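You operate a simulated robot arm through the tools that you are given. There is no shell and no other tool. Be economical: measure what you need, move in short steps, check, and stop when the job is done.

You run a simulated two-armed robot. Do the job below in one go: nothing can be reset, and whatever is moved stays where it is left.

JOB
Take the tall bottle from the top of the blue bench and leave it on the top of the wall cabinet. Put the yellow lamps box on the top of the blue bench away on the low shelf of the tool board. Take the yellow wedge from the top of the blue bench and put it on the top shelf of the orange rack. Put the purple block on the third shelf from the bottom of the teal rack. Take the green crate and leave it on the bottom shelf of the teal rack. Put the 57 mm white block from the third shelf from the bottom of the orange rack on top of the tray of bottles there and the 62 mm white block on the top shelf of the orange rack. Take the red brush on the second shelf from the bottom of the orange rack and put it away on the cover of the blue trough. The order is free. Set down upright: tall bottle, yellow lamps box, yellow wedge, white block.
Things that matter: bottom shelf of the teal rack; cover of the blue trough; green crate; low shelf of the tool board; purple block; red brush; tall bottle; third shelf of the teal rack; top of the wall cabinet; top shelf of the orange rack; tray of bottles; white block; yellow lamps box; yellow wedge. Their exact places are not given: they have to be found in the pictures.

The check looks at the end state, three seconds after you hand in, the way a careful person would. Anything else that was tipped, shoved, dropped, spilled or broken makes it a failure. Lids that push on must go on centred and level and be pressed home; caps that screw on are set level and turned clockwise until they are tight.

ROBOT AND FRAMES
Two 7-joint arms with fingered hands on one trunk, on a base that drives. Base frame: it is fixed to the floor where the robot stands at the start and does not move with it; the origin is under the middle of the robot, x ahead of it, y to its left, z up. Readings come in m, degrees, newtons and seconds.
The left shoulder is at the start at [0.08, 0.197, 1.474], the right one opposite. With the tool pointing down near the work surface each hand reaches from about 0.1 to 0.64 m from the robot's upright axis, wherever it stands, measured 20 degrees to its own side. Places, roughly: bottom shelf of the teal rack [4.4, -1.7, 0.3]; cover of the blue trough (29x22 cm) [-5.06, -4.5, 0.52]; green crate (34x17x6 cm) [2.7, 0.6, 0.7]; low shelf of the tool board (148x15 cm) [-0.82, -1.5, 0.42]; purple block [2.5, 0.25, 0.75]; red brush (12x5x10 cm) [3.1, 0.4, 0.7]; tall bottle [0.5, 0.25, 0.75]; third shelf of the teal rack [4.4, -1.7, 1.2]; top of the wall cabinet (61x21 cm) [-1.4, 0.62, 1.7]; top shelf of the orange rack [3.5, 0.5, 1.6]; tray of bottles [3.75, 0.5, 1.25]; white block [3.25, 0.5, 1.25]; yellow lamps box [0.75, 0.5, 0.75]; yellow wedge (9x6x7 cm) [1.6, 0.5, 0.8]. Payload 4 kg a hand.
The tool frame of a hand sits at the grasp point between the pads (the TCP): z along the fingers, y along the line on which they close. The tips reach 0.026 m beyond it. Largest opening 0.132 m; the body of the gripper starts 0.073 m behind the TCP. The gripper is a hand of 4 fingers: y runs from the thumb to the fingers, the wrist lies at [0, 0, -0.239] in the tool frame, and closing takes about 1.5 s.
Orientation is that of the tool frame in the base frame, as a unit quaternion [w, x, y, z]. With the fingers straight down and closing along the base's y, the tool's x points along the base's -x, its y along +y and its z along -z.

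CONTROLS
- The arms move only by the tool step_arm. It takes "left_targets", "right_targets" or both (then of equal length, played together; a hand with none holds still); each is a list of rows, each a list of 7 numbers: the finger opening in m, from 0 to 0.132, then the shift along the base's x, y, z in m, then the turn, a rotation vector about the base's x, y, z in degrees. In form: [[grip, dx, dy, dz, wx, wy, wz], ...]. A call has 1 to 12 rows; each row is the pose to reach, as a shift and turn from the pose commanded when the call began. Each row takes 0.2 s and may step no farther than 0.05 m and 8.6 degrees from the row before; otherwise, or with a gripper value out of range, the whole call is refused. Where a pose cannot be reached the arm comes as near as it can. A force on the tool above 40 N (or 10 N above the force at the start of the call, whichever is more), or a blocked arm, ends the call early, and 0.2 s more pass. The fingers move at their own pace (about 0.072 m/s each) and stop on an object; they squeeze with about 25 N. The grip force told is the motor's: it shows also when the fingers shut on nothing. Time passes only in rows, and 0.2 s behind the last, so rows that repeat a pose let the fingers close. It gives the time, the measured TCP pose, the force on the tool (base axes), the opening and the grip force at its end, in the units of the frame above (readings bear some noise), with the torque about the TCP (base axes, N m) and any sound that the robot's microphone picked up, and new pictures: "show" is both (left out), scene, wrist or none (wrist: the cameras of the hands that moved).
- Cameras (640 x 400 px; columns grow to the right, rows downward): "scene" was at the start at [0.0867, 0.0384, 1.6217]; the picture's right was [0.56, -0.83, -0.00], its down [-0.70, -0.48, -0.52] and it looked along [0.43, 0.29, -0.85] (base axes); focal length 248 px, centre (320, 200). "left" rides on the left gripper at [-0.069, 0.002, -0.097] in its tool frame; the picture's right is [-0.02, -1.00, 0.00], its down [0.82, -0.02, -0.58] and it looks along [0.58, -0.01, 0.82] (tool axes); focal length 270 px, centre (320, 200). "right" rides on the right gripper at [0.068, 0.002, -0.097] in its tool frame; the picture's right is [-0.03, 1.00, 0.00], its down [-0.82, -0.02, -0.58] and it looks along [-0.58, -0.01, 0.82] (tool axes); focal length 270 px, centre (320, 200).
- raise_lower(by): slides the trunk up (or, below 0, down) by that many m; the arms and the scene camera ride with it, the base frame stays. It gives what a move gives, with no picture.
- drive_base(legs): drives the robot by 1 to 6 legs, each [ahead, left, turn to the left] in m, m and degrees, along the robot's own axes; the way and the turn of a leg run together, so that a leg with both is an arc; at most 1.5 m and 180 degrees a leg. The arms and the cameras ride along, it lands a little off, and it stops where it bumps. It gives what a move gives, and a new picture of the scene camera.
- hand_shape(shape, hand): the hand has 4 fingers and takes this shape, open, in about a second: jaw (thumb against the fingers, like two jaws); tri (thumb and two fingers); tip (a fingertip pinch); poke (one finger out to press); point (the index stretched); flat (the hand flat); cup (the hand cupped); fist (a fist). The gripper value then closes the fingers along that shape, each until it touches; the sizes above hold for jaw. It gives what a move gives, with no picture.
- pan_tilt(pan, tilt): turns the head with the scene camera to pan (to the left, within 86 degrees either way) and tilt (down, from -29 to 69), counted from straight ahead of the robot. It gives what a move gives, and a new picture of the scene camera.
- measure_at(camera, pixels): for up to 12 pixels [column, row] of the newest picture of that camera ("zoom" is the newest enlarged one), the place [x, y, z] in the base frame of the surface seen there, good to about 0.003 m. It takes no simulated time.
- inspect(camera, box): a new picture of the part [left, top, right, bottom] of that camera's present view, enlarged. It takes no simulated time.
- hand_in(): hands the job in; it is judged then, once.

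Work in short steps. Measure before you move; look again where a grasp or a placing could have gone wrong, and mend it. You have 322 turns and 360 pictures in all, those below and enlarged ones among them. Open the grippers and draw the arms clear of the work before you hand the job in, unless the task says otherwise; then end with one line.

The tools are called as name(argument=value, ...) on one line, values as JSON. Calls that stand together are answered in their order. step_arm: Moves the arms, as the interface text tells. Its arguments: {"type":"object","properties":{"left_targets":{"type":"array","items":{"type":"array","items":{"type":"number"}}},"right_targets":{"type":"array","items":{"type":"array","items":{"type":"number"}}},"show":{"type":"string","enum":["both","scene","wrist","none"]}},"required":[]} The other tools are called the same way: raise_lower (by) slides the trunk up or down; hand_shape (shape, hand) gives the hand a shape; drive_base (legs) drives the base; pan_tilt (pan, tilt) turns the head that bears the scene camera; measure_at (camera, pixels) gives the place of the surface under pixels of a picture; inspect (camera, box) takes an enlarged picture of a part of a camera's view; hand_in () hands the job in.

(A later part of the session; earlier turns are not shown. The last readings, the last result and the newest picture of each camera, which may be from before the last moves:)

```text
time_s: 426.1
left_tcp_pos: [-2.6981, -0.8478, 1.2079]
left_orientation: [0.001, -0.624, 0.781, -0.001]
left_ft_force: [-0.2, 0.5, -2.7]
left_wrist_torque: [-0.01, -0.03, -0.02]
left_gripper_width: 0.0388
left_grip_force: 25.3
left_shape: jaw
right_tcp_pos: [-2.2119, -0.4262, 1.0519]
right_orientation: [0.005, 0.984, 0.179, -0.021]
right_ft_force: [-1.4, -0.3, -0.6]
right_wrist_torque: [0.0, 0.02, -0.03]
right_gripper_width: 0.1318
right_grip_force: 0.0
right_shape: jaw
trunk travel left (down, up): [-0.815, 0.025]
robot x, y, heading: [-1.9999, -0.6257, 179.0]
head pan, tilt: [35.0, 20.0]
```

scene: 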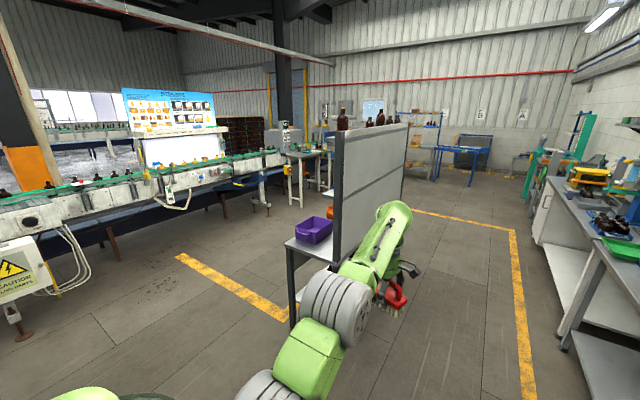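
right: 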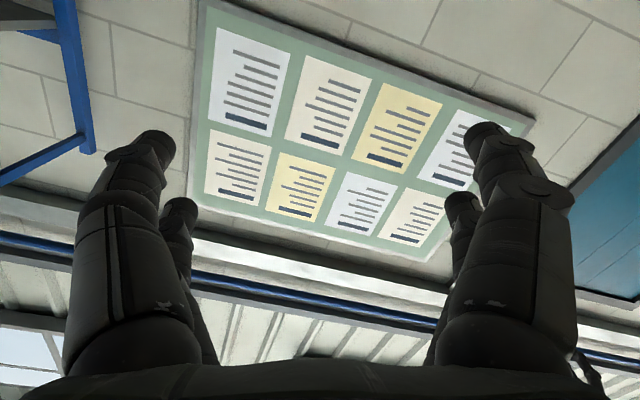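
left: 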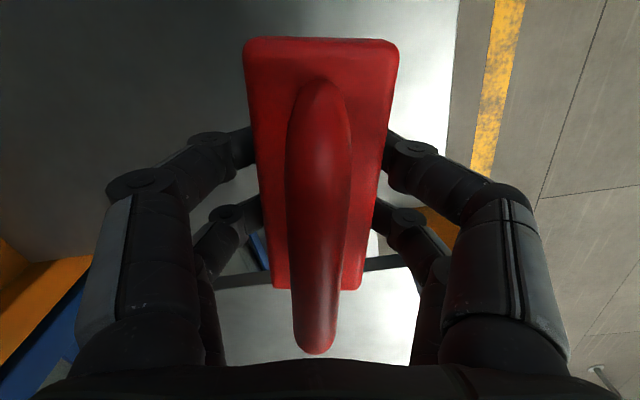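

The trough must be beyond the partition, so I continue to x≈−4.9 and look left (south).

drive_base(legs=[[1.45, 0.02, 0], [1.3, 0, 1]])

pan_tilt(pan=80, tilt=20)

```text
time_s: 439.5
left_tcp_pos: [-5.447, -0.8395, 1.2085]
left_orientation: [0.0, -0.628, 0.778, -0.001]
left_ft_force: [-0.2, -0.4, -2.0]
left_wrist_torque: [0.0, 0.0, 0.02]
left_gripper_width: 0.039
left_grip_force: 24.7
left_shape: jaw
right_tcp_pos: [-4.9654, -0.4125, 1.0506]
right_orientation: [0.006, 0.983, 0.185, -0.022]
right_ft_force: [0.3, -0.4, -0.4]
right_wrist_torque: [0.01, 0.0, 0.0]
right_gripper_width: 0.1321
right_grip_force: 0.0
right_shape: jaw
trunk travel left (down, up): [-0.815, 0.025]
robot x, y, heading: [-4.7566, -0.6061, 180.0]
head pan, tilt: [35.0, 20.0]
```

scene: 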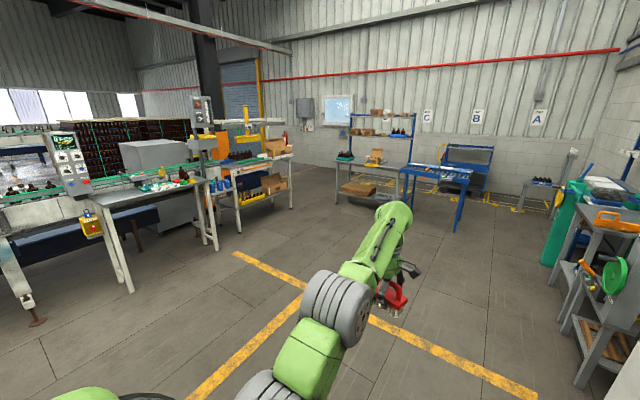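

```text
time_s: 440.6
left_tcp_pos: [-5.4487, -0.8403, 1.2089]
left_orientation: [0.0, -0.628, 0.778, -0.001]
left_ft_force: [0.2, 0.5, -1.4]
left_wrist_torque: [-0.04, 0.0, 0.01]
left_gripper_width: 0.0387
left_grip_force: 25.0
left_shape: jaw
right_tcp_pos: [-4.9671, -0.4133, 1.0511]
right_orientation: [0.006, 0.983, 0.184, -0.022]
right_ft_force: [-0.9, -0.4, 0.0]
right_wrist_torque: [-0.03, 0.01, 0.0]
right_gripper_width: 0.132
right_grip_force: 0.0
right_shape: jaw
trunk travel left (down, up): [-0.815, 0.025]
robot x, y, heading: [-4.7588, -0.6072, 179.7]
head pan, tilt: [80.0, 20.0]
```

scene: 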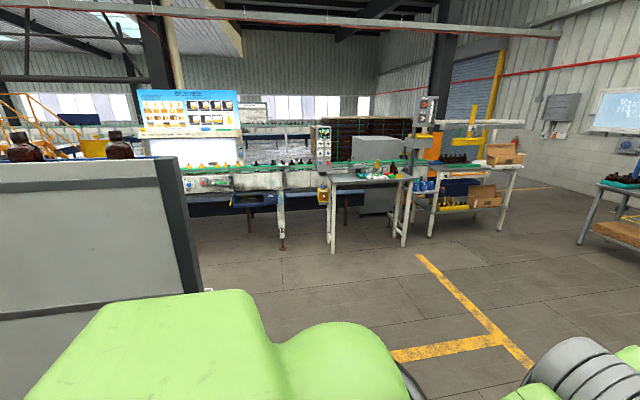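

The blue trough should be under the conveyor near (296,183). I zoom there.

inspect(camera="scene", box=[200, 140, 400, 265])

```text
3.20 times, centred on (300, 202) of scene
```

zoom: 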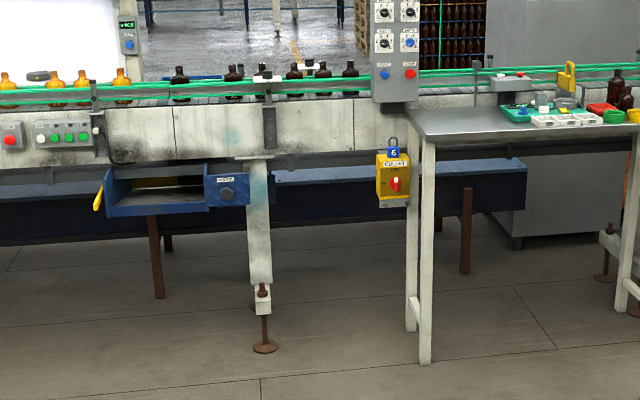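

measure_at(camera="zoom", pixels=[[280, 175], [355, 172], [315, 180], [315, 168], [465, 170], [440, 170], [520, 175], [160, 175], [230, 190], [430, 355], [330, 130], [395, 175]])

```text
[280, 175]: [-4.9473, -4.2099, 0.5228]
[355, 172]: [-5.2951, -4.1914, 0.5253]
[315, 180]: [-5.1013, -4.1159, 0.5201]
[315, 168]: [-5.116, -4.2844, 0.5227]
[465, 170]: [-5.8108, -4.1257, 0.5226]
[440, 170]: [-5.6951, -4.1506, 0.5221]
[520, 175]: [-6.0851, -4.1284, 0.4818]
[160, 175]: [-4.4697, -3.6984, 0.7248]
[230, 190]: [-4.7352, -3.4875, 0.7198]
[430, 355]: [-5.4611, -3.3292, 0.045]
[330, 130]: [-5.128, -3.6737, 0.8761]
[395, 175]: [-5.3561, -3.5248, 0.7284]
```

The trough runs behind the conveyor, so it's likely reached from the far side or west end. I measure floor landmarks on the right of the picture.

measure_at(camera="scene", pixels=[[430, 236], [500, 225], [515, 170], [540, 210], [405, 245], [578, 243], [470, 200], [560, 195], [500, 205], [380, 210], [445, 200]])

inspect(camera="scene", box=[360, 100, 600, 250])

```text
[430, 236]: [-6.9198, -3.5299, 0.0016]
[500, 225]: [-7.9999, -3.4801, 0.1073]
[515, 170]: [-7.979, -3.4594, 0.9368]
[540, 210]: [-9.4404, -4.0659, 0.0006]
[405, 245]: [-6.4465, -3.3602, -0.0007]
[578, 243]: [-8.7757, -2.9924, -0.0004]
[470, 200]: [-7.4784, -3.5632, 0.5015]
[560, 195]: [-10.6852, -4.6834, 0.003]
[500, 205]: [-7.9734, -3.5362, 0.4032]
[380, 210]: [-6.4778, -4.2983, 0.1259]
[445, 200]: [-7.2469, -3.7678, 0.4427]
```

```text
2.67 times, centred on (480, 175) of scene
```

zoom: 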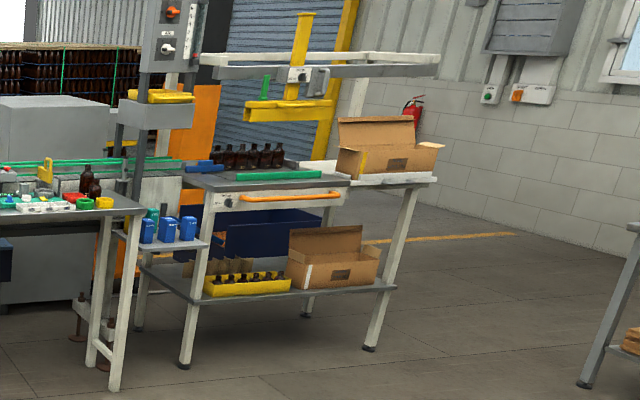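

I'll approach from the north for a low look under the conveyor: ahead 0.5, turn left to face south, drive to y≈−2.4.

drive_base(legs=[[0.45, 0, 0], [0, 0, 90], [1.3, 0, 0], [0.5, 0, 0]])

pan_tilt(pan=0, tilt=25)

```text
time_s: 455.9
left_tcp_pos: [-4.9302, -3.1046, 1.2106]
left_orientation: [0.0, 0.995, -0.095, 0.001]
left_ft_force: [-0.4, -0.2, -2.5]
left_wrist_torque: [0.0, 0.02, 0.01]
left_gripper_width: 0.0383
left_grip_force: 24.7
left_shape: jaw
right_tcp_pos: [-5.3661, -2.6327, 1.0501]
right_orientation: [0.02, 0.557, 0.83, -0.012]
right_ft_force: [-1.1, 0.2, 0.7]
right_wrist_torque: [-0.01, 0.01, 0.01]
right_gripper_width: 0.1322
right_grip_force: 0.1
right_shape: jaw
trunk travel left (down, up): [-0.815, 0.025]
robot x, y, heading: [-5.1772, -2.4216, -88.9]
head pan, tilt: [80.0, 20.0]
```

scene: 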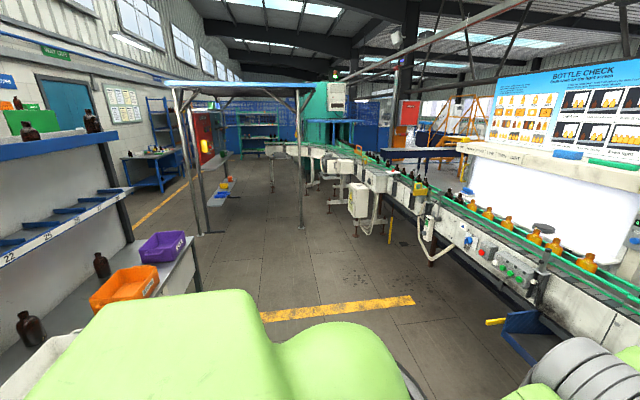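

```text
time_s: 457.5
left_tcp_pos: [-4.9296, -3.1071, 1.2078]
left_orientation: [-0.001, 0.996, -0.094, 0.0]
left_ft_force: [-0.7, -0.5, -2.0]
left_wrist_torque: [0.0, 0.01, 0.0]
left_gripper_width: 0.0386
left_grip_force: 24.8
left_shape: jaw
right_tcp_pos: [-5.3678, -2.6345, 1.0486]
right_orientation: [0.019, 0.556, 0.831, -0.01]
right_ft_force: [-0.6, -0.1, 0.3]
right_wrist_torque: [0.01, 0.0, 0.0]
right_gripper_width: 0.1322
right_grip_force: 0.0
right_shape: jaw
trunk travel left (down, up): [-0.815, 0.025]
robot x, y, heading: [-5.1776, -2.4181, -88.9]
head pan, tilt: [0.0, 25.0]
```

scene: 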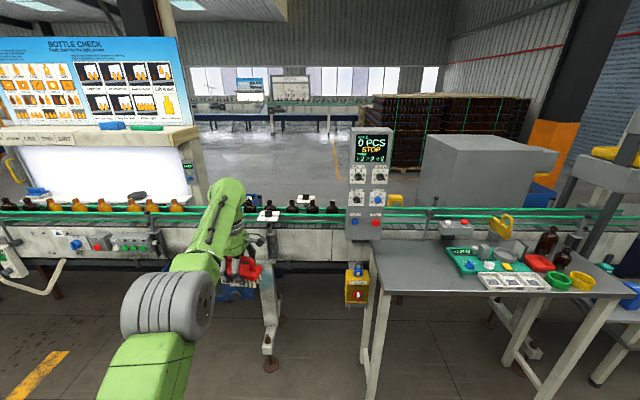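

I measure the conveyor's depth and then lower the trunk for a look beneath.

measure_at(camera="scene", pixels=[[320, 227], [320, 215], [300, 203], [320, 240], [285, 265], [310, 268], [268, 360], [240, 290], [370, 350], [365, 265], [320, 200], [290, 182]])

raise_lower(by=-0.4)

pan_tilt(pan=0, tilt=12)

```text
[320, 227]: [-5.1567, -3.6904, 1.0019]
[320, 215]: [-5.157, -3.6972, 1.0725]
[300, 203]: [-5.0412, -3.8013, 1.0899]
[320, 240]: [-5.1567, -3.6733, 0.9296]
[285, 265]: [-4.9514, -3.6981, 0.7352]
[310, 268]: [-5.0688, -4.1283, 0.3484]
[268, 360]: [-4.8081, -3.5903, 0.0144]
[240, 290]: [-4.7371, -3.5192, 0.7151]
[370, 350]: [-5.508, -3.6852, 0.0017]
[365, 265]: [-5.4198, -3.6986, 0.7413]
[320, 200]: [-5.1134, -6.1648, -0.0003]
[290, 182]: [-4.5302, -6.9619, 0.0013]
```

```text
time_s: 461.3
left_tcp_pos: [-4.9309, -3.1066, 0.8094]
left_orientation: [-0.001, 0.996, -0.095, 0.0]
left_ft_force: [-0.4, -0.6, -1.7]
left_wrist_torque: [0.03, -0.01, 0.03]
left_gripper_width: 0.0382
left_grip_force: 25.2
left_shape: jaw
right_tcp_pos: [-5.3649, -2.6342, 0.6516]
right_orientation: [0.019, 0.556, 0.831, -0.011]
right_ft_force: [-0.7, 0.2, 0.4]
right_wrist_torque: [0.03, 0.01, 0.0]
right_gripper_width: 0.1323
right_grip_force: 0.0
right_shape: jaw
trunk travel left (down, up): [-0.415, 0.425]
robot x, y, heading: [-5.175, -2.4187, -88.8]
head pan, tilt: [0.0, 25.0]
```

```text
time_s: 462.1
left_tcp_pos: [-4.93, -3.1075, 0.8078]
left_orientation: [-0.001, 0.995, -0.095, 0.001]
left_ft_force: [-0.2, -0.1, -1.6]
left_wrist_torque: [-0.03, 0.0, 0.01]
left_gripper_width: 0.0381
left_grip_force: 24.6
left_shape: jaw
right_tcp_pos: [-5.3665, -2.6348, 0.6514]
right_orientation: [0.019, 0.556, 0.831, -0.011]
right_ft_force: [0.6, 0.7, 0.1]
right_wrist_torque: [-0.02, -0.01, -0.04]
right_gripper_width: 0.1321
right_grip_force: 0.0
right_shape: jaw
trunk travel left (down, up): [-0.415, 0.425]
robot x, y, heading: [-5.1792, -2.4193, -89.1]
head pan, tilt: [0.0, 12.0]
```

scene: 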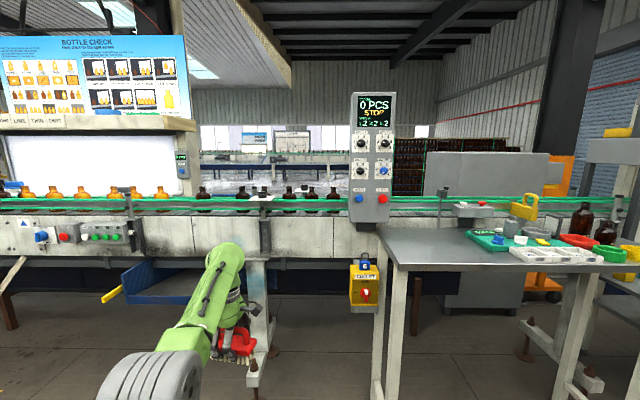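

inspect(camera="scene", box=[230, 230, 400, 336])

```text
3.76 times, centred on (315, 283) of scene
```

zoom: 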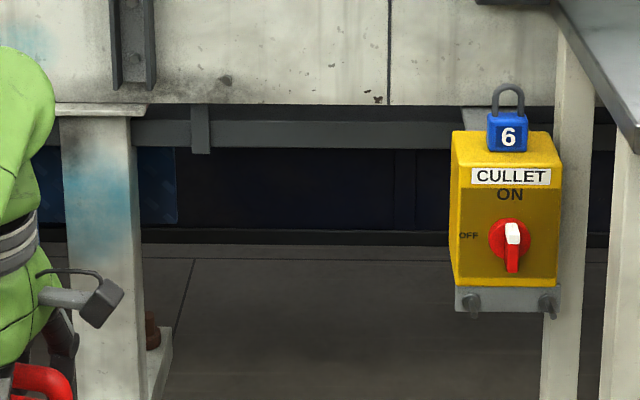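

The cullet trough lies behind the conveyor (front wall y −4.13), so it must be reached from the far side. I back off, slide west and look at the gap beyond the packing table.

drive_base(legs=[[-0.5, 0, 0], [0, -1.4, 0], [0, -1.2, 0]])

raise_lower(by=0.4)

pan_tilt(pan=-20, tilt=30)

```text
time_s: 477.4
left_tcp_pos: [-7.5878, -2.587, 0.8089]
left_orientation: [-0.001, 0.993, -0.118, 0.001]
left_ft_force: [-0.8, 0.4, -1.4]
left_wrist_torque: [-0.02, -0.02, -0.02]
left_gripper_width: 0.0384
left_grip_force: 25.5
left_shape: jaw
right_tcp_pos: [-8.0043, -2.096, 0.6514]
right_orientation: [0.019, 0.575, 0.818, -0.011]
right_ft_force: [-0.6, 0.1, -0.1]
right_wrist_torque: [0.01, -0.03, -0.01]
right_gripper_width: 0.132
right_grip_force: 0.0
right_shape: jaw
trunk travel left (down, up): [-0.415, 0.425]
robot x, y, heading: [-7.8007, -1.8918, -91.4]
head pan, tilt: [0.0, 12.0]
```

scene: 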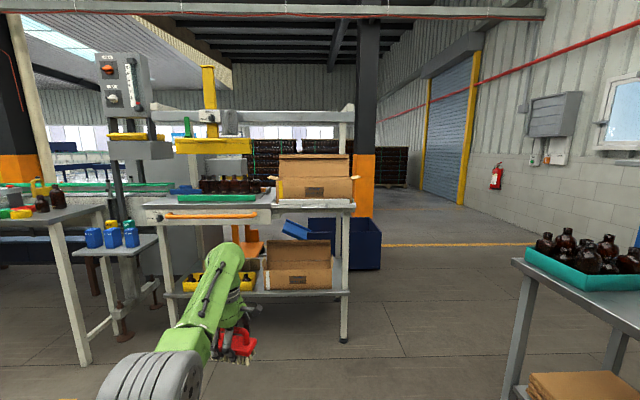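

```text
time_s: 481.2
left_tcp_pos: [-7.5886, -2.5876, 1.2072]
left_orientation: [-0.001, 0.993, -0.118, 0.0]
left_ft_force: [0.6, 0.2, -0.7]
left_wrist_torque: [-0.02, -0.01, -0.04]
left_gripper_width: 0.0385
left_grip_force: 24.9
left_shape: jaw
right_tcp_pos: [-8.0032, -2.0958, 1.0499]
right_orientation: [0.019, 0.575, 0.818, -0.012]
right_ft_force: [0.4, 0.1, -0.1]
right_wrist_torque: [0.02, 0.0, -0.02]
right_gripper_width: 0.1319
right_grip_force: 0.0
right_shape: jaw
trunk travel left (down, up): [-0.815, 0.025]
robot x, y, heading: [-7.8046, -1.8885, -91.7]
head pan, tilt: [0.0, 12.0]
```

```text
time_s: 482.0
left_tcp_pos: [-7.5883, -2.5871, 1.2083]
left_orientation: [-0.001, 0.993, -0.118, 0.0]
left_ft_force: [0.8, -0.2, -0.8]
left_wrist_torque: [-0.03, 0.04, -0.02]
left_gripper_width: 0.0383
left_grip_force: 24.9
left_shape: jaw
right_tcp_pos: [-8.0031, -2.0962, 1.0495]
right_orientation: [0.018, 0.575, 0.818, -0.011]
right_ft_force: [0.2, -0.1, -0.5]
right_wrist_torque: [-0.01, 0.0, -0.02]
right_gripper_width: 0.1321
right_grip_force: 0.0
right_shape: jaw
trunk travel left (down, up): [-0.815, 0.025]
robot x, y, heading: [-7.806, -1.8898, -91.4]
head pan, tilt: [-20.0, 30.0]
```

scene: 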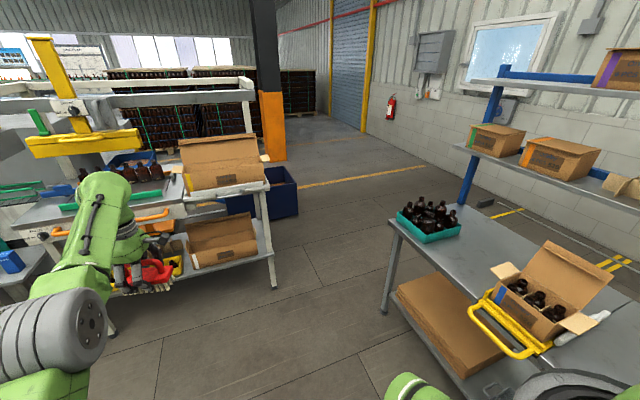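

measure_at(camera="scene", pixels=[[274, 287], [268, 185], [383, 312], [392, 225], [298, 190], [295, 214], [275, 160], [285, 150], [320, 260], [460, 380], [350, 180], [330, 215]])

```text
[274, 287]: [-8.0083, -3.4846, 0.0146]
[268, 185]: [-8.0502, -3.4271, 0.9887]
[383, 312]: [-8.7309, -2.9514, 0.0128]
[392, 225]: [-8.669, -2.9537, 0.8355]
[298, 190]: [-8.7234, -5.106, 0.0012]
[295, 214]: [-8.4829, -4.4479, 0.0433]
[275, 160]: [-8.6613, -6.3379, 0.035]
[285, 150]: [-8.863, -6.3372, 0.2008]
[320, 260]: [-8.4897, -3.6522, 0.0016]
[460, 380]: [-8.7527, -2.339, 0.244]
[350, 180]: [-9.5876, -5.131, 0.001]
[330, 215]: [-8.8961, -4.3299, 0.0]
```

The gap between the right table's corner (−8.67,−2.95) and the packing table's corner (−8.05,−3.43) is 0.78 m; I'll pass it diagonally, heading −127.7°. First I align on that line.

drive_base(legs=[[0, 0.45, 0], [0, 0, -36.3]])

pan_tilt(pan=0, tilt=45)

```text
time_s: 486.5
left_tcp_pos: [-7.6018, -2.5906, 1.2084]
left_orientation: [0.0, 0.905, -0.425, 0.001]
left_ft_force: [0.0, -0.6, -1.3]
left_wrist_torque: [0.0, 0.0, -0.03]
left_gripper_width: 0.0383
left_grip_force: 25.5
left_shape: jaw
right_tcp_pos: [-7.6373, -1.948, 1.0504]
right_orientation: [0.014, 0.803, 0.595, -0.017]
right_ft_force: [-0.4, 0.3, 0.3]
right_wrist_torque: [-0.02, -0.02, 0.01]
right_gripper_width: 0.1319
right_grip_force: 0.0
right_shape: jaw
trunk travel left (down, up): [-0.815, 0.025]
robot x, y, heading: [-7.359, -1.9031, -128.5]
head pan, tilt: [-20.0, 30.0]
```

scene: 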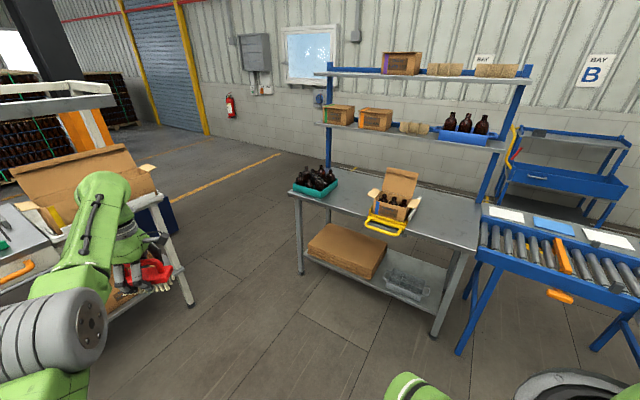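

```text
time_s: 487.3
left_tcp_pos: [-7.602, -2.59, 1.2081]
left_orientation: [0.0, 0.905, -0.425, 0.002]
left_ft_force: [-0.5, 0.7, -1.7]
left_wrist_torque: [0.0, -0.01, 0.0]
left_gripper_width: 0.0382
left_grip_force: 25.1
left_shape: jaw
right_tcp_pos: [-7.6377, -1.9474, 1.0511]
right_orientation: [0.015, 0.804, 0.594, -0.016]
right_ft_force: [-0.8, 0.1, -0.4]
right_wrist_torque: [0.02, 0.01, -0.02]
right_gripper_width: 0.1318
right_grip_force: 0.0
right_shape: jaw
trunk travel left (down, up): [-0.815, 0.025]
robot x, y, heading: [-7.3502, -1.9064, -128.4]
head pan, tilt: [0.0, 45.0]
```

scene: 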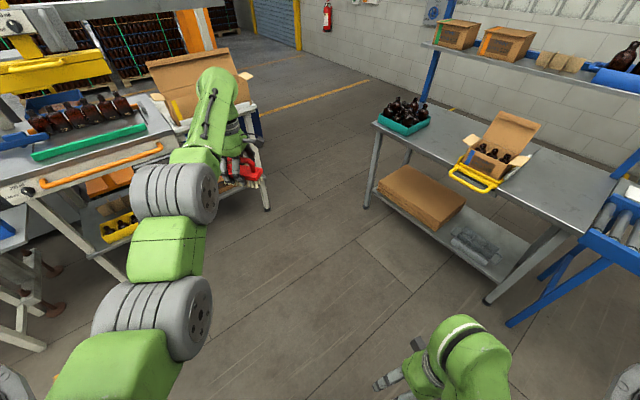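

I measure the carton's outermost points and the right table corner relative to my path.

measure_at(camera="scene", pixels=[[246, 74], [258, 108], [252, 100], [266, 205], [375, 122], [366, 205], [490, 300], [383, 112], [240, 45], [262, 150]])

```text
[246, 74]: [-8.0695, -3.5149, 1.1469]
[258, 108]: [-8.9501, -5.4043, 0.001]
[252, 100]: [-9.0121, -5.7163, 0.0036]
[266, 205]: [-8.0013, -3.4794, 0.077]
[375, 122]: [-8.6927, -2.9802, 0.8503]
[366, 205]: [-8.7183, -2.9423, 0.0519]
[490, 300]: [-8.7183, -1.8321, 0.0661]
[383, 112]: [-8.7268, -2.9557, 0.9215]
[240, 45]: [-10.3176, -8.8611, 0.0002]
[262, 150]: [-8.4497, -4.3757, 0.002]
```

Offsets are balanced (+0.39 left, −0.40 right). I drive 1.1 m and check alignment before the narrow part.

drive_base(legs=[[1.0, 0, 0]])

```text
time_s: 492.4
left_tcp_pos: [-8.2201, -3.3625, 1.2091]
left_orientation: [0.0, 0.904, -0.428, 0.001]
left_ft_force: [0.3, 0.1, -3.1]
left_wrist_torque: [0.03, 0.02, 0.03]
left_gripper_width: 0.0381
left_grip_force: 24.9
left_shape: jaw
right_tcp_pos: [-8.2547, -2.7195, 1.052]
right_orientation: [0.014, 0.806, 0.592, -0.017]
right_ft_force: [0.4, 0.4, -0.1]
right_wrist_torque: [-0.03, -0.03, 0.04]
right_gripper_width: 0.132
right_grip_force: 0.0
right_shape: jaw
trunk travel left (down, up): [-0.815, 0.025]
robot x, y, heading: [-7.9781, -2.6785, -128.5]
head pan, tilt: [0.0, 45.0]
```

scene: 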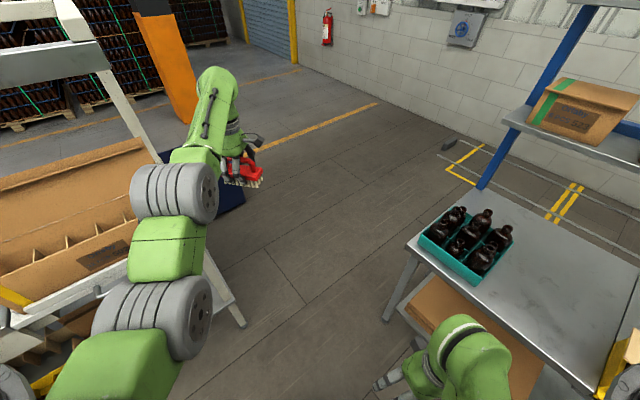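

Still centred. I continue 1.3 m through the gap.

drive_base(legs=[[1.3, 0, 0], [0, 0, 60]])

pan_tilt(pan=35, tilt=25)

```text
time_s: 501.7
left_tcp_pos: [-8.2884, -4.242, 1.2091]
left_orientation: [0.0, 0.995, 0.101, 0.002]
left_ft_force: [1.0, 0.1, -1.6]
left_wrist_torque: [0.0, 0.02, -0.04]
left_gripper_width: 0.0381
left_grip_force: 25.1
left_shape: jaw
right_tcp_pos: [-8.8731, -3.9724, 1.0507]
right_orientation: [0.02, 0.385, 0.923, -0.008]
right_ft_force: [-0.1, 0.8, -0.5]
right_wrist_torque: [-0.01, -0.04, -0.01]
right_gripper_width: 0.1322
right_grip_force: 0.0
right_shape: jaw
trunk travel left (down, up): [-0.815, 0.025]
robot x, y, heading: [-8.7798, -3.7022, -66.5]
head pan, tilt: [0.0, 45.0]
```

scene: 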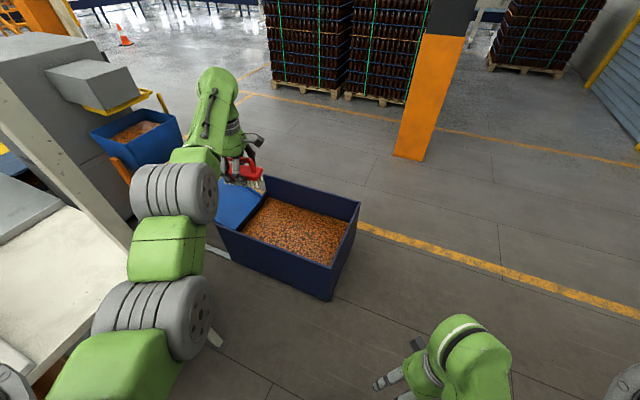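

```text
time_s: 502.7
left_tcp_pos: [-8.2891, -4.2418, 1.2089]
left_orientation: [-0.001, 0.995, 0.1, 0.0]
left_ft_force: [-0.2, 0.0, -1.5]
left_wrist_torque: [0.0, -0.03, 0.03]
left_gripper_width: 0.0378
left_grip_force: 24.9
left_shape: jaw
right_tcp_pos: [-8.8726, -3.9723, 1.0511]
right_orientation: [0.021, 0.384, 0.923, -0.007]
right_ft_force: [0.5, -0.5, -0.1]
right_wrist_torque: [-0.02, 0.0, -0.01]
right_gripper_width: 0.132
right_grip_force: 0.0
right_shape: jaw
trunk travel left (down, up): [-0.815, 0.025]
robot x, y, heading: [-8.7793, -3.7, -66.4]
head pan, tilt: [35.0, 25.0]
```

scene: 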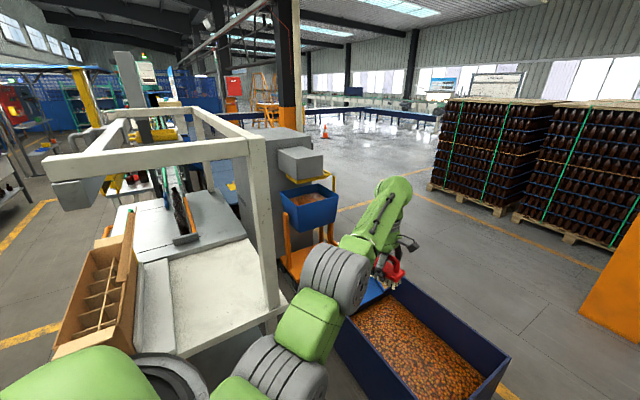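

A blue bin full of cullet stands here. I measure it and the pallets to plan the way round.

measure_at(camera="scene", pixels=[[508, 355], [400, 285], [415, 290], [470, 395], [430, 183], [515, 215], [600, 270], [325, 300], [300, 330], [335, 245], [400, 240]])

```text
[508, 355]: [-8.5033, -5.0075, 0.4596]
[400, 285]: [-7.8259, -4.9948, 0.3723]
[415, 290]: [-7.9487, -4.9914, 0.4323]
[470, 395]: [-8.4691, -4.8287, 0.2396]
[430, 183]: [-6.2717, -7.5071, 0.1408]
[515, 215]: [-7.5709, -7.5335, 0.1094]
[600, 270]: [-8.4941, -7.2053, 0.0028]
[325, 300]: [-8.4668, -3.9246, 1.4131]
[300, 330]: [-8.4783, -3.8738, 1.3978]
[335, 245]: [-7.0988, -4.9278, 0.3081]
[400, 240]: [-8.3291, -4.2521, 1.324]
```

Plan: shift west, turn to heading 0, slide south to y≈−5.6 past the bin, then drive east behind the line.

drive_base(legs=[[-0.14, -0.34, 0], [0, -0.3, 0], [0, 0, 66.4]])

pan_tilt(pan=-25, tilt=25)

```text
time_s: 509.6
left_tcp_pos: [-8.7257, -3.6158, 1.2086]
left_orientation: [-0.002, 0.786, 0.618, 0.0]
left_ft_force: [0.3, 0.8, -1.1]
left_wrist_torque: [-0.01, 0.01, 0.0]
left_gripper_width: 0.0374
left_grip_force: 25.0
left_shape: jaw
right_tcp_pos: [-9.2198, -4.0277, 1.0502]
right_orientation: [0.021, -0.169, 0.985, 0.006]
right_ft_force: [-0.4, -0.5, 0.5]
right_wrist_torque: [0.0, -0.02, 0.0]
right_gripper_width: 0.1322
right_grip_force: 0.1
right_shape: jaw
trunk travel left (down, up): [-0.815, 0.025]
robot x, y, heading: [-9.4232, -3.8263, -1.8]
head pan, tilt: [35.0, 25.0]
```

scene: 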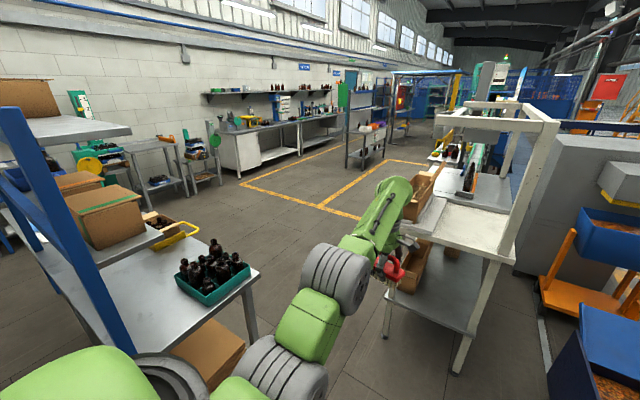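

```text
time_s: 510.9
left_tcp_pos: [-8.7271, -3.6147, 1.2078]
left_orientation: [-0.001, 0.786, 0.618, -0.001]
left_ft_force: [-0.9, -0.8, -1.7]
left_wrist_torque: [0.0, -0.02, 0.0]
left_gripper_width: 0.0377
left_grip_force: 24.7
left_shape: jaw
right_tcp_pos: [-9.2201, -4.0269, 1.0505]
right_orientation: [0.022, -0.17, 0.985, 0.005]
right_ft_force: [1.1, 1.2, 0.1]
right_wrist_torque: [0.0, 0.02, 0.0]
right_gripper_width: 0.1321
right_grip_force: 0.2
right_shape: jaw
trunk travel left (down, up): [-0.815, 0.025]
robot x, y, heading: [-9.4231, -3.8288, -1.9]
head pan, tilt: [-25.0, 25.0]
```

scene: 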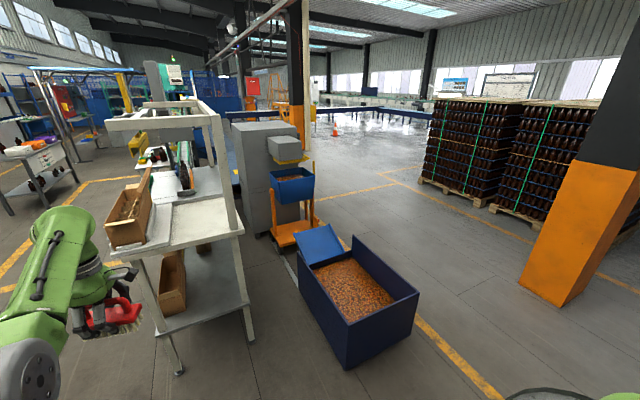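

measure_at(camera="scene", pixels=[[560, 305], [522, 285], [420, 300], [325, 238], [350, 367], [300, 300], [350, 200], [335, 175], [420, 178]])

drive_base(legs=[[0, -1.0, 1.9], [0, -0.75, 0]])

```text
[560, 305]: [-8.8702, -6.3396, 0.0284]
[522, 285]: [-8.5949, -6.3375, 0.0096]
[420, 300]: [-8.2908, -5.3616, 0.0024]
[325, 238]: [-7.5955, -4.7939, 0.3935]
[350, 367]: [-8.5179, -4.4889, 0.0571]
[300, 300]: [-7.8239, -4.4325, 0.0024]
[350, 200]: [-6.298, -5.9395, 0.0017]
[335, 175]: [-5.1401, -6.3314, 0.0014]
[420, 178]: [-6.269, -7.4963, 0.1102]
```

```text
time_s: 519.7
left_tcp_pos: [-8.7444, -5.3319, 1.208]
left_orientation: [-0.001, 0.775, 0.632, 0.0]
left_ft_force: [-0.1, -0.6, -1.6]
left_wrist_torque: [-0.02, 0.01, 0.0]
left_gripper_width: 0.0378
left_grip_force: 24.7
left_shape: jaw
right_tcp_pos: [-9.2249, -5.763, 1.0514]
right_orientation: [0.021, -0.189, 0.982, 0.005]
right_ft_force: [-0.4, -0.2, 0.8]
right_wrist_torque: [-0.01, 0.0, -0.01]
right_gripper_width: 0.1318
right_grip_force: 0.1
right_shape: jaw
trunk travel left (down, up): [-0.815, 0.025]
robot x, y, heading: [-9.4389, -5.571, 0.6]
head pan, tilt: [-25.0, 25.0]
```

scene: 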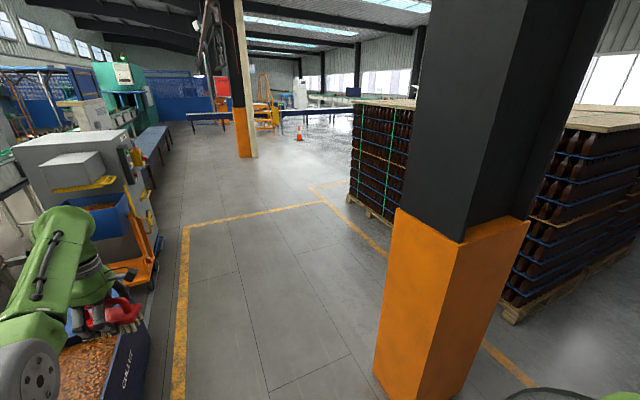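

The corridor east at y≈−5.6 is clear (bin to y −5.0, column to y −6.34). I drive ahead ~3 m.

drive_base(legs=[[1.4, 0, -0.6], [1.3, 0, 0]])

pan_tilt(pan=35, tilt=25)

```text
time_s: 532.7
left_tcp_pos: [-6.0571, -5.3752, 1.2098]
left_orientation: [-0.001, 0.785, 0.619, 0.001]
left_ft_force: [-0.5, -0.2, -1.3]
left_wrist_torque: [-0.01, 0.02, -0.03]
left_gripper_width: 0.0374
left_grip_force: 25.0
left_shape: jaw
right_tcp_pos: [-6.5497, -5.7911, 1.0503]
right_orientation: [0.021, -0.173, 0.985, 0.005]
right_ft_force: [-0.8, 0.0, 0.5]
right_wrist_torque: [-0.01, -0.02, 0.0]
right_gripper_width: 0.1318
right_grip_force: 0.0
right_shape: jaw
trunk travel left (down, up): [-0.815, 0.025]
robot x, y, heading: [-6.7529, -5.5889, -1.2]
head pan, tilt: [-25.0, 25.0]
```

scene: 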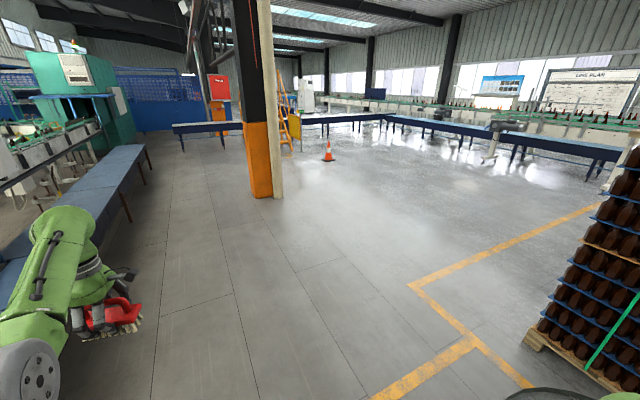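

```text
time_s: 534.0
left_tcp_pos: [-6.0556, -5.3745, 1.2093]
left_orientation: [-0.001, 0.785, 0.62, 0.0]
left_ft_force: [0.5, 0.7, -1.5]
left_wrist_torque: [0.0, 0.0, 0.01]
left_gripper_width: 0.0377
left_grip_force: 24.9
left_shape: jaw
right_tcp_pos: [-6.5483, -5.7911, 1.0513]
right_orientation: [0.021, -0.172, 0.985, 0.006]
right_ft_force: [-0.1, 1.1, 0.1]
right_wrist_torque: [-0.01, -0.01, -0.03]
right_gripper_width: 0.1319
right_grip_force: 0.0
right_shape: jaw
trunk travel left (down, up): [-0.815, 0.025]
robot x, y, heading: [-6.7555, -5.5929, -1.3]
head pan, tilt: [35.0, 25.0]
```

scene: 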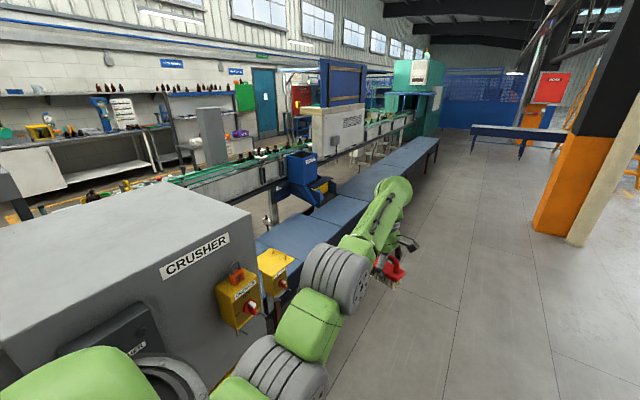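

Now the trough's blue covers are seen along the back of the line. I zoom and measure.

inspect(camera="scene", box=[230, 130, 450, 270])

measure_at(camera="scene", pixels=[[275, 240], [305, 228], [340, 210], [325, 230], [365, 185], [390, 170], [415, 150], [360, 200], [300, 205], [330, 195]])

```text
2.86 times, centred on (340, 200) of scene
```

zoom: 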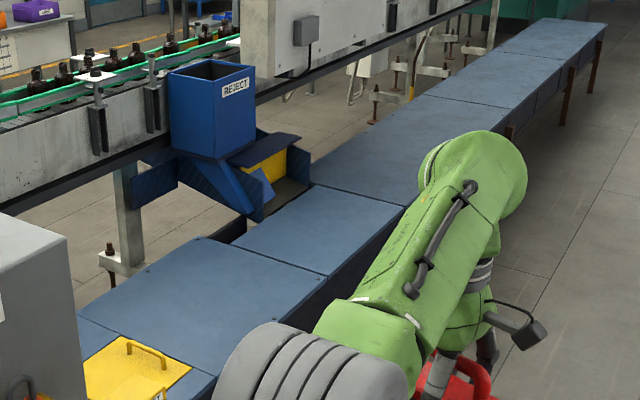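

```text
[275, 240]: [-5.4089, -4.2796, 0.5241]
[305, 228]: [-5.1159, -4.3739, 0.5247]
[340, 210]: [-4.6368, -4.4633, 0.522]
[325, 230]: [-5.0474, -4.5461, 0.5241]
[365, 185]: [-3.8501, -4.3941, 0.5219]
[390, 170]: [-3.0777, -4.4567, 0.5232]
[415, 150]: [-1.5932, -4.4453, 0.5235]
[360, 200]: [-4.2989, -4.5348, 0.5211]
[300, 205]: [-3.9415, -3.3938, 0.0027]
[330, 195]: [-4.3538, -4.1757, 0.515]
```

The cover plates lie at z 0.523; the spot (−5.07,−4.46) is on one of them. I drive there and turn to face north.

drive_base(legs=[[1.4, 0, 1.3], [0.49, 0, 0], [0, 0, 90]])

pan_tilt(pan=10, tilt=40)

```text
time_s: 547.1
left_tcp_pos: [-5.0207, -4.9409, 1.2092]
left_orientation: [-0.001, 0.16, 0.987, -0.001]
left_ft_force: [0.3, 0.0, -2.1]
left_wrist_torque: [-0.02, 0.0, -0.01]
left_gripper_width: 0.0375
left_grip_force: 24.7
left_shape: jaw
right_tcp_pos: [-4.6494, -5.4667, 1.0502]
right_orientation: [-0.011, 0.792, -0.61, -0.019]
right_ft_force: [-0.7, -0.4, -0.6]
right_wrist_torque: [0.01, 0.03, -0.01]
right_gripper_width: 0.132
right_grip_force: 0.0
right_shape: jaw
trunk travel left (down, up): [-0.815, 0.025]
robot x, y, heading: [-4.864, -5.6534, 83.6]
head pan, tilt: [35.0, 25.0]
```

scene: 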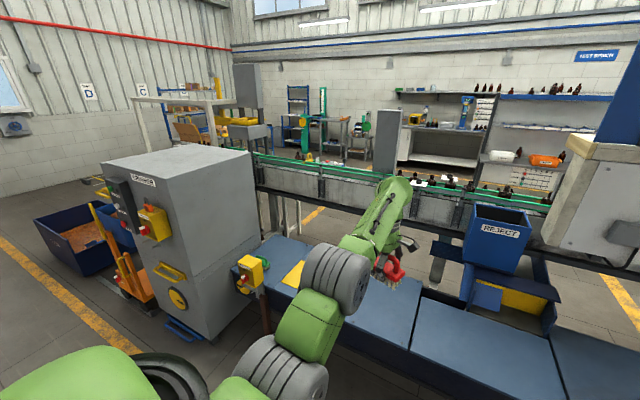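

```text
time_s: 548.0
left_tcp_pos: [-5.0217, -4.9418, 1.2081]
left_orientation: [0.0, 0.16, 0.987, -0.001]
left_ft_force: [-0.4, 0.5, -1.1]
left_wrist_torque: [-0.01, -0.01, 0.0]
left_gripper_width: 0.0374
left_grip_force: 25.3
left_shape: jaw
right_tcp_pos: [-4.649, -5.4681, 1.0508]
right_orientation: [-0.013, 0.793, -0.609, -0.018]
right_ft_force: [-0.1, 0.7, -0.8]
right_wrist_torque: [0.02, 0.02, 0.02]
right_gripper_width: 0.1322
right_grip_force: 0.0
right_shape: jaw
trunk travel left (down, up): [-0.815, 0.025]
robot x, y, heading: [-4.8651, -5.653, 83.6]
head pan, tilt: [10.0, 40.0]
```

scene: 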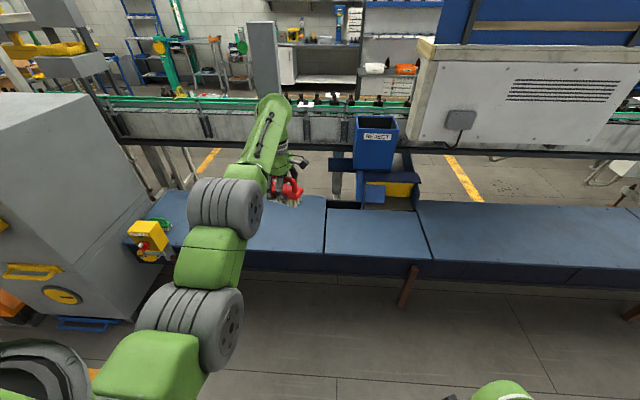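

I measure the plate seams to be sure which cover is meant.

measure_at(camera="scene", pixels=[[327, 212], [324, 250], [415, 212], [428, 256], [375, 232], [415, 200], [280, 240], [190, 195], [185, 210], [300, 215], [240, 275], [630, 265]])

inspect(camera="scene", box=[120, 130, 460, 342])

```text
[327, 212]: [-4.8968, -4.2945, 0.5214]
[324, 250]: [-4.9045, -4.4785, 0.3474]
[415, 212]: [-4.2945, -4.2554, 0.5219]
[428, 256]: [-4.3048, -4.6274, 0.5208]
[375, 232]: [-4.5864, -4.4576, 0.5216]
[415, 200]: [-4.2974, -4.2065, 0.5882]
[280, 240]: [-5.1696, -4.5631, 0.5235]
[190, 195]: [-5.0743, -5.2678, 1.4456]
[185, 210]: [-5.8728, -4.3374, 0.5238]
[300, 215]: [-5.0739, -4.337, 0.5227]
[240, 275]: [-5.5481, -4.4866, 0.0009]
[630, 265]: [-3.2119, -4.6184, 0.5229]
```

```text
1.88 times, centred on (290, 236) of scene
```

zoom: 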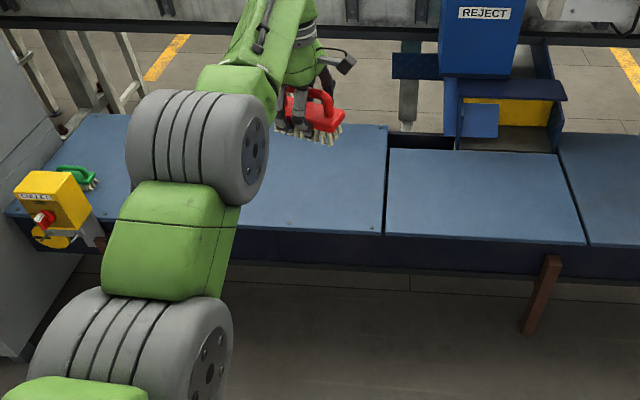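

The plate spans x≈−5.5…−4.9, y≈−4.2…−4.62. I'll put the brush at about (−5.09,−4.45): square up, drive ahead 0.5, and lower.

drive_base(legs=[[0, 0, 6.4], [0.5, 0, 0]])

raise_lower(by=-0.4)

pan_tilt(pan=10, tilt=45)

```text
time_s: 551.6
left_tcp_pos: [-5.093, -4.4514, 1.2106]
left_orientation: [-0.001, 0.108, 0.994, 0.0]
left_ft_force: [1.2, 0.4, -1.5]
left_wrist_torque: [0.05, -0.02, 0.01]
left_gripper_width: 0.0374
left_grip_force: 25.1
left_shape: jaw
right_tcp_pos: [-4.6695, -4.9351, 1.0527]
right_orientation: [-0.011, 0.823, -0.567, -0.019]
right_ft_force: [0.4, -1.1, 0.5]
right_wrist_torque: [-0.03, -0.01, 0.03]
right_gripper_width: 0.132
right_grip_force: 0.1
right_shape: jaw
trunk travel left (down, up): [-0.815, 0.025]
robot x, y, heading: [-4.8621, -5.1418, 89.2]
head pan, tilt: [10.0, 40.0]
```

scene: 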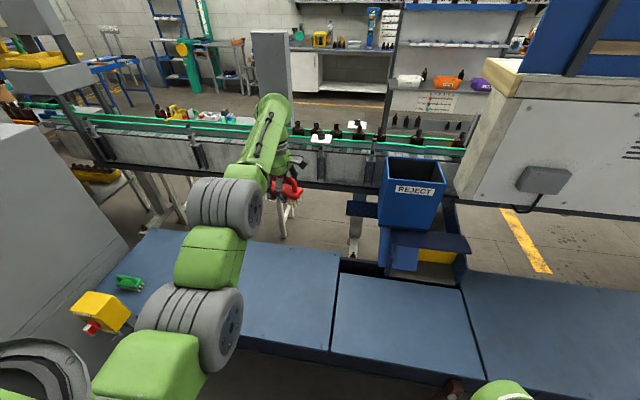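

```text
time_s: 555.4
left_tcp_pos: [-5.0936, -4.45, 0.8081]
left_orientation: [0.0, 0.108, 0.994, 0.0]
left_ft_force: [1.0, 0.1, -1.8]
left_wrist_torque: [0.0, 0.02, 0.02]
left_gripper_width: 0.0374
left_grip_force: 24.7
left_shape: jaw
right_tcp_pos: [-4.6676, -4.9335, 0.6507]
right_orientation: [-0.011, 0.823, -0.567, -0.019]
right_ft_force: [-0.7, 1.7, 0.1]
right_wrist_torque: [-0.01, 0.01, 0.02]
right_gripper_width: 0.132
right_grip_force: 0.1
right_shape: jaw
trunk travel left (down, up): [-0.415, 0.425]
robot x, y, heading: [-4.8617, -5.1413, 89.4]
head pan, tilt: [10.0, 40.0]
```

```text
time_s: 556.1
left_tcp_pos: [-5.0933, -4.4493, 0.8085]
left_orientation: [0.0, 0.108, 0.994, -0.001]
left_ft_force: [0.1, -0.1, -1.1]
left_wrist_torque: [0.0, 0.0, -0.01]
left_gripper_width: 0.0373
left_grip_force: 25.3
left_shape: jaw
right_tcp_pos: [-4.6678, -4.9339, 0.6508]
right_orientation: [-0.012, 0.823, -0.567, -0.019]
right_ft_force: [0.4, 0.0, -0.2]
right_wrist_torque: [0.02, -0.02, 0.01]
right_gripper_width: 0.1323
right_grip_force: 0.1
right_shape: jaw
trunk travel left (down, up): [-0.415, 0.425]
robot x, y, heading: [-4.8634, -5.1442, 89.5]
head pan, tilt: [10.0, 45.0]
```

scene: 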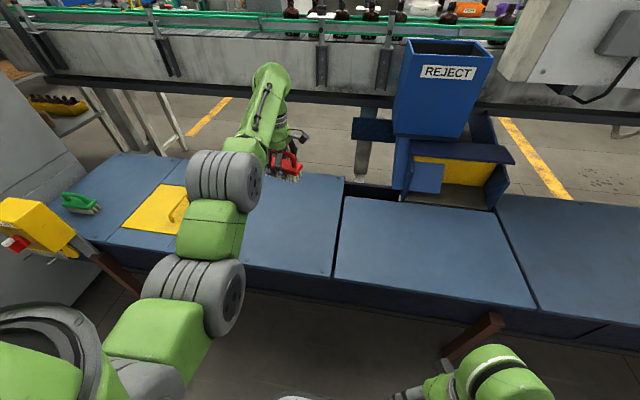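

I measure the yellow hatch and the blue plate bounds once more before setting down.

measure_at(camera="scene", pixels=[[122, 225], [160, 186], [185, 230], [180, 190], [343, 180], [330, 272], [250, 265], [300, 178], [80, 240], [118, 160], [330, 225], [270, 250]])

```text
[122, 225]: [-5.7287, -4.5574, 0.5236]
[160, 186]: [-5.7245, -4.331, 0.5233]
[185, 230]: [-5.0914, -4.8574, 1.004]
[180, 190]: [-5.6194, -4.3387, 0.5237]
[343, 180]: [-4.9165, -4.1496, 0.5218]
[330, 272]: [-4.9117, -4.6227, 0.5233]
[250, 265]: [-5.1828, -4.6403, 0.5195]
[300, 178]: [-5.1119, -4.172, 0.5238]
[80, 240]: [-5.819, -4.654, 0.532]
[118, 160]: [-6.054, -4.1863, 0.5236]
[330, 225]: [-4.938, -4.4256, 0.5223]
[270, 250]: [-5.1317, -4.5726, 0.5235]
```

The yellow hatch lies elsewhere; the 29×22 cm area given fits the south-east part of this blue plate (x −5.20…−4.92, y −4.61…−4.39). I move the brush over (−5.06,−4.50) and lower.

step_arm(left_targets=[[0, 0.017, -0.025, 0, 0, 0, 0], [0, 0.033, -0.05, -0.01, 0, 0, 0], [0, 0.033, -0.05, -0.03, 0, 0, 0]], show="none")

raise_lower(by=-0.18)

step_arm(left_targets=[[0, 0, 0, -0.005, 0, 0, 0]], show="both")

```text
time_s: 556.9
left_tcp_pos: [-5.0607, -4.4995, 0.7782]
left_orientation: [0.0, 0.108, 0.994, -0.001]
left_ft_force: [0.5, 1.2, -1.1]
left_wrist_torque: [0.02, 0.0, -0.01]
left_gripper_width: 0.0373
left_grip_force: 25.0
left_shape: jaw
right_tcp_pos: [-4.6677, -4.9326, 0.6512]
right_orientation: [-0.01, 0.823, -0.567, -0.019]
right_ft_force: [0.5, 0.6, -1.0]
right_wrist_torque: [0.0, 0.01, 0.0]
right_gripper_width: 0.1322
right_grip_force: 0.1
right_shape: jaw
trunk travel left (down, up): [-0.415, 0.425]
robot x, y, heading: [-4.8651, -5.142, 89.3]
head pan, tilt: [10.0, 45.0]
```

```text
time_s: 558.9
left_tcp_pos: [-5.059, -4.4999, 0.599]
left_orientation: [-0.001, 0.108, 0.994, 0.0]
left_ft_force: [-0.3, 0.5, -0.9]
left_wrist_torque: [-0.02, 0.02, 0.03]
left_gripper_width: 0.0372
left_grip_force: 24.8
left_shape: jaw
right_tcp_pos: [-4.6678, -4.9336, 0.4702]
right_orientation: [-0.01, 0.824, -0.566, -0.019]
right_ft_force: [-0.8, 0.6, -0.1]
right_wrist_torque: [0.01, 0.02, 0.01]
right_gripper_width: 0.1318
right_grip_force: 0.1
right_shape: jaw
trunk travel left (down, up): [-0.235, 0.605]
robot x, y, heading: [-4.8633, -5.1423, 89.5]
head pan, tilt: [10.0, 45.0]
```

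```text
time_s: 559.3
left_tcp_pos: [-5.0597, -4.5, 0.5945]
left_orientation: [0.0, 0.108, 0.994, -0.002]
left_ft_force: [-0.6, 0.8, -1.8]
left_wrist_torque: [0.01, 0.0, 0.0]
left_gripper_width: 0.0372
left_grip_force: 24.8
left_shape: jaw
right_tcp_pos: [-4.6691, -4.9345, 0.4703]
right_orientation: [-0.012, 0.823, -0.567, -0.019]
right_ft_force: [0.1, -0.3, 0.2]
right_wrist_torque: [0.01, -0.02, 0.02]
right_gripper_width: 0.1319
right_grip_force: 0.0
right_shape: jaw
trunk travel left (down, up): [-0.235, 0.605]
robot x, y, heading: [-4.8643, -5.142, 89.2]
head pan, tilt: [10.0, 45.0]
```

scene: 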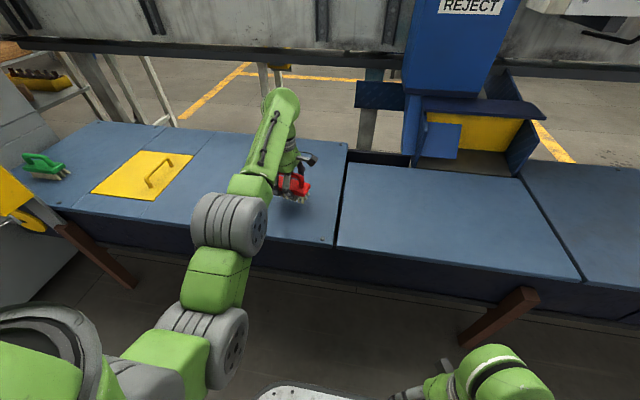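
left: 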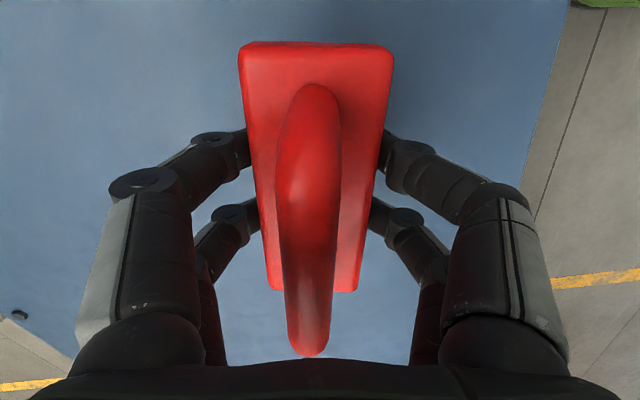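

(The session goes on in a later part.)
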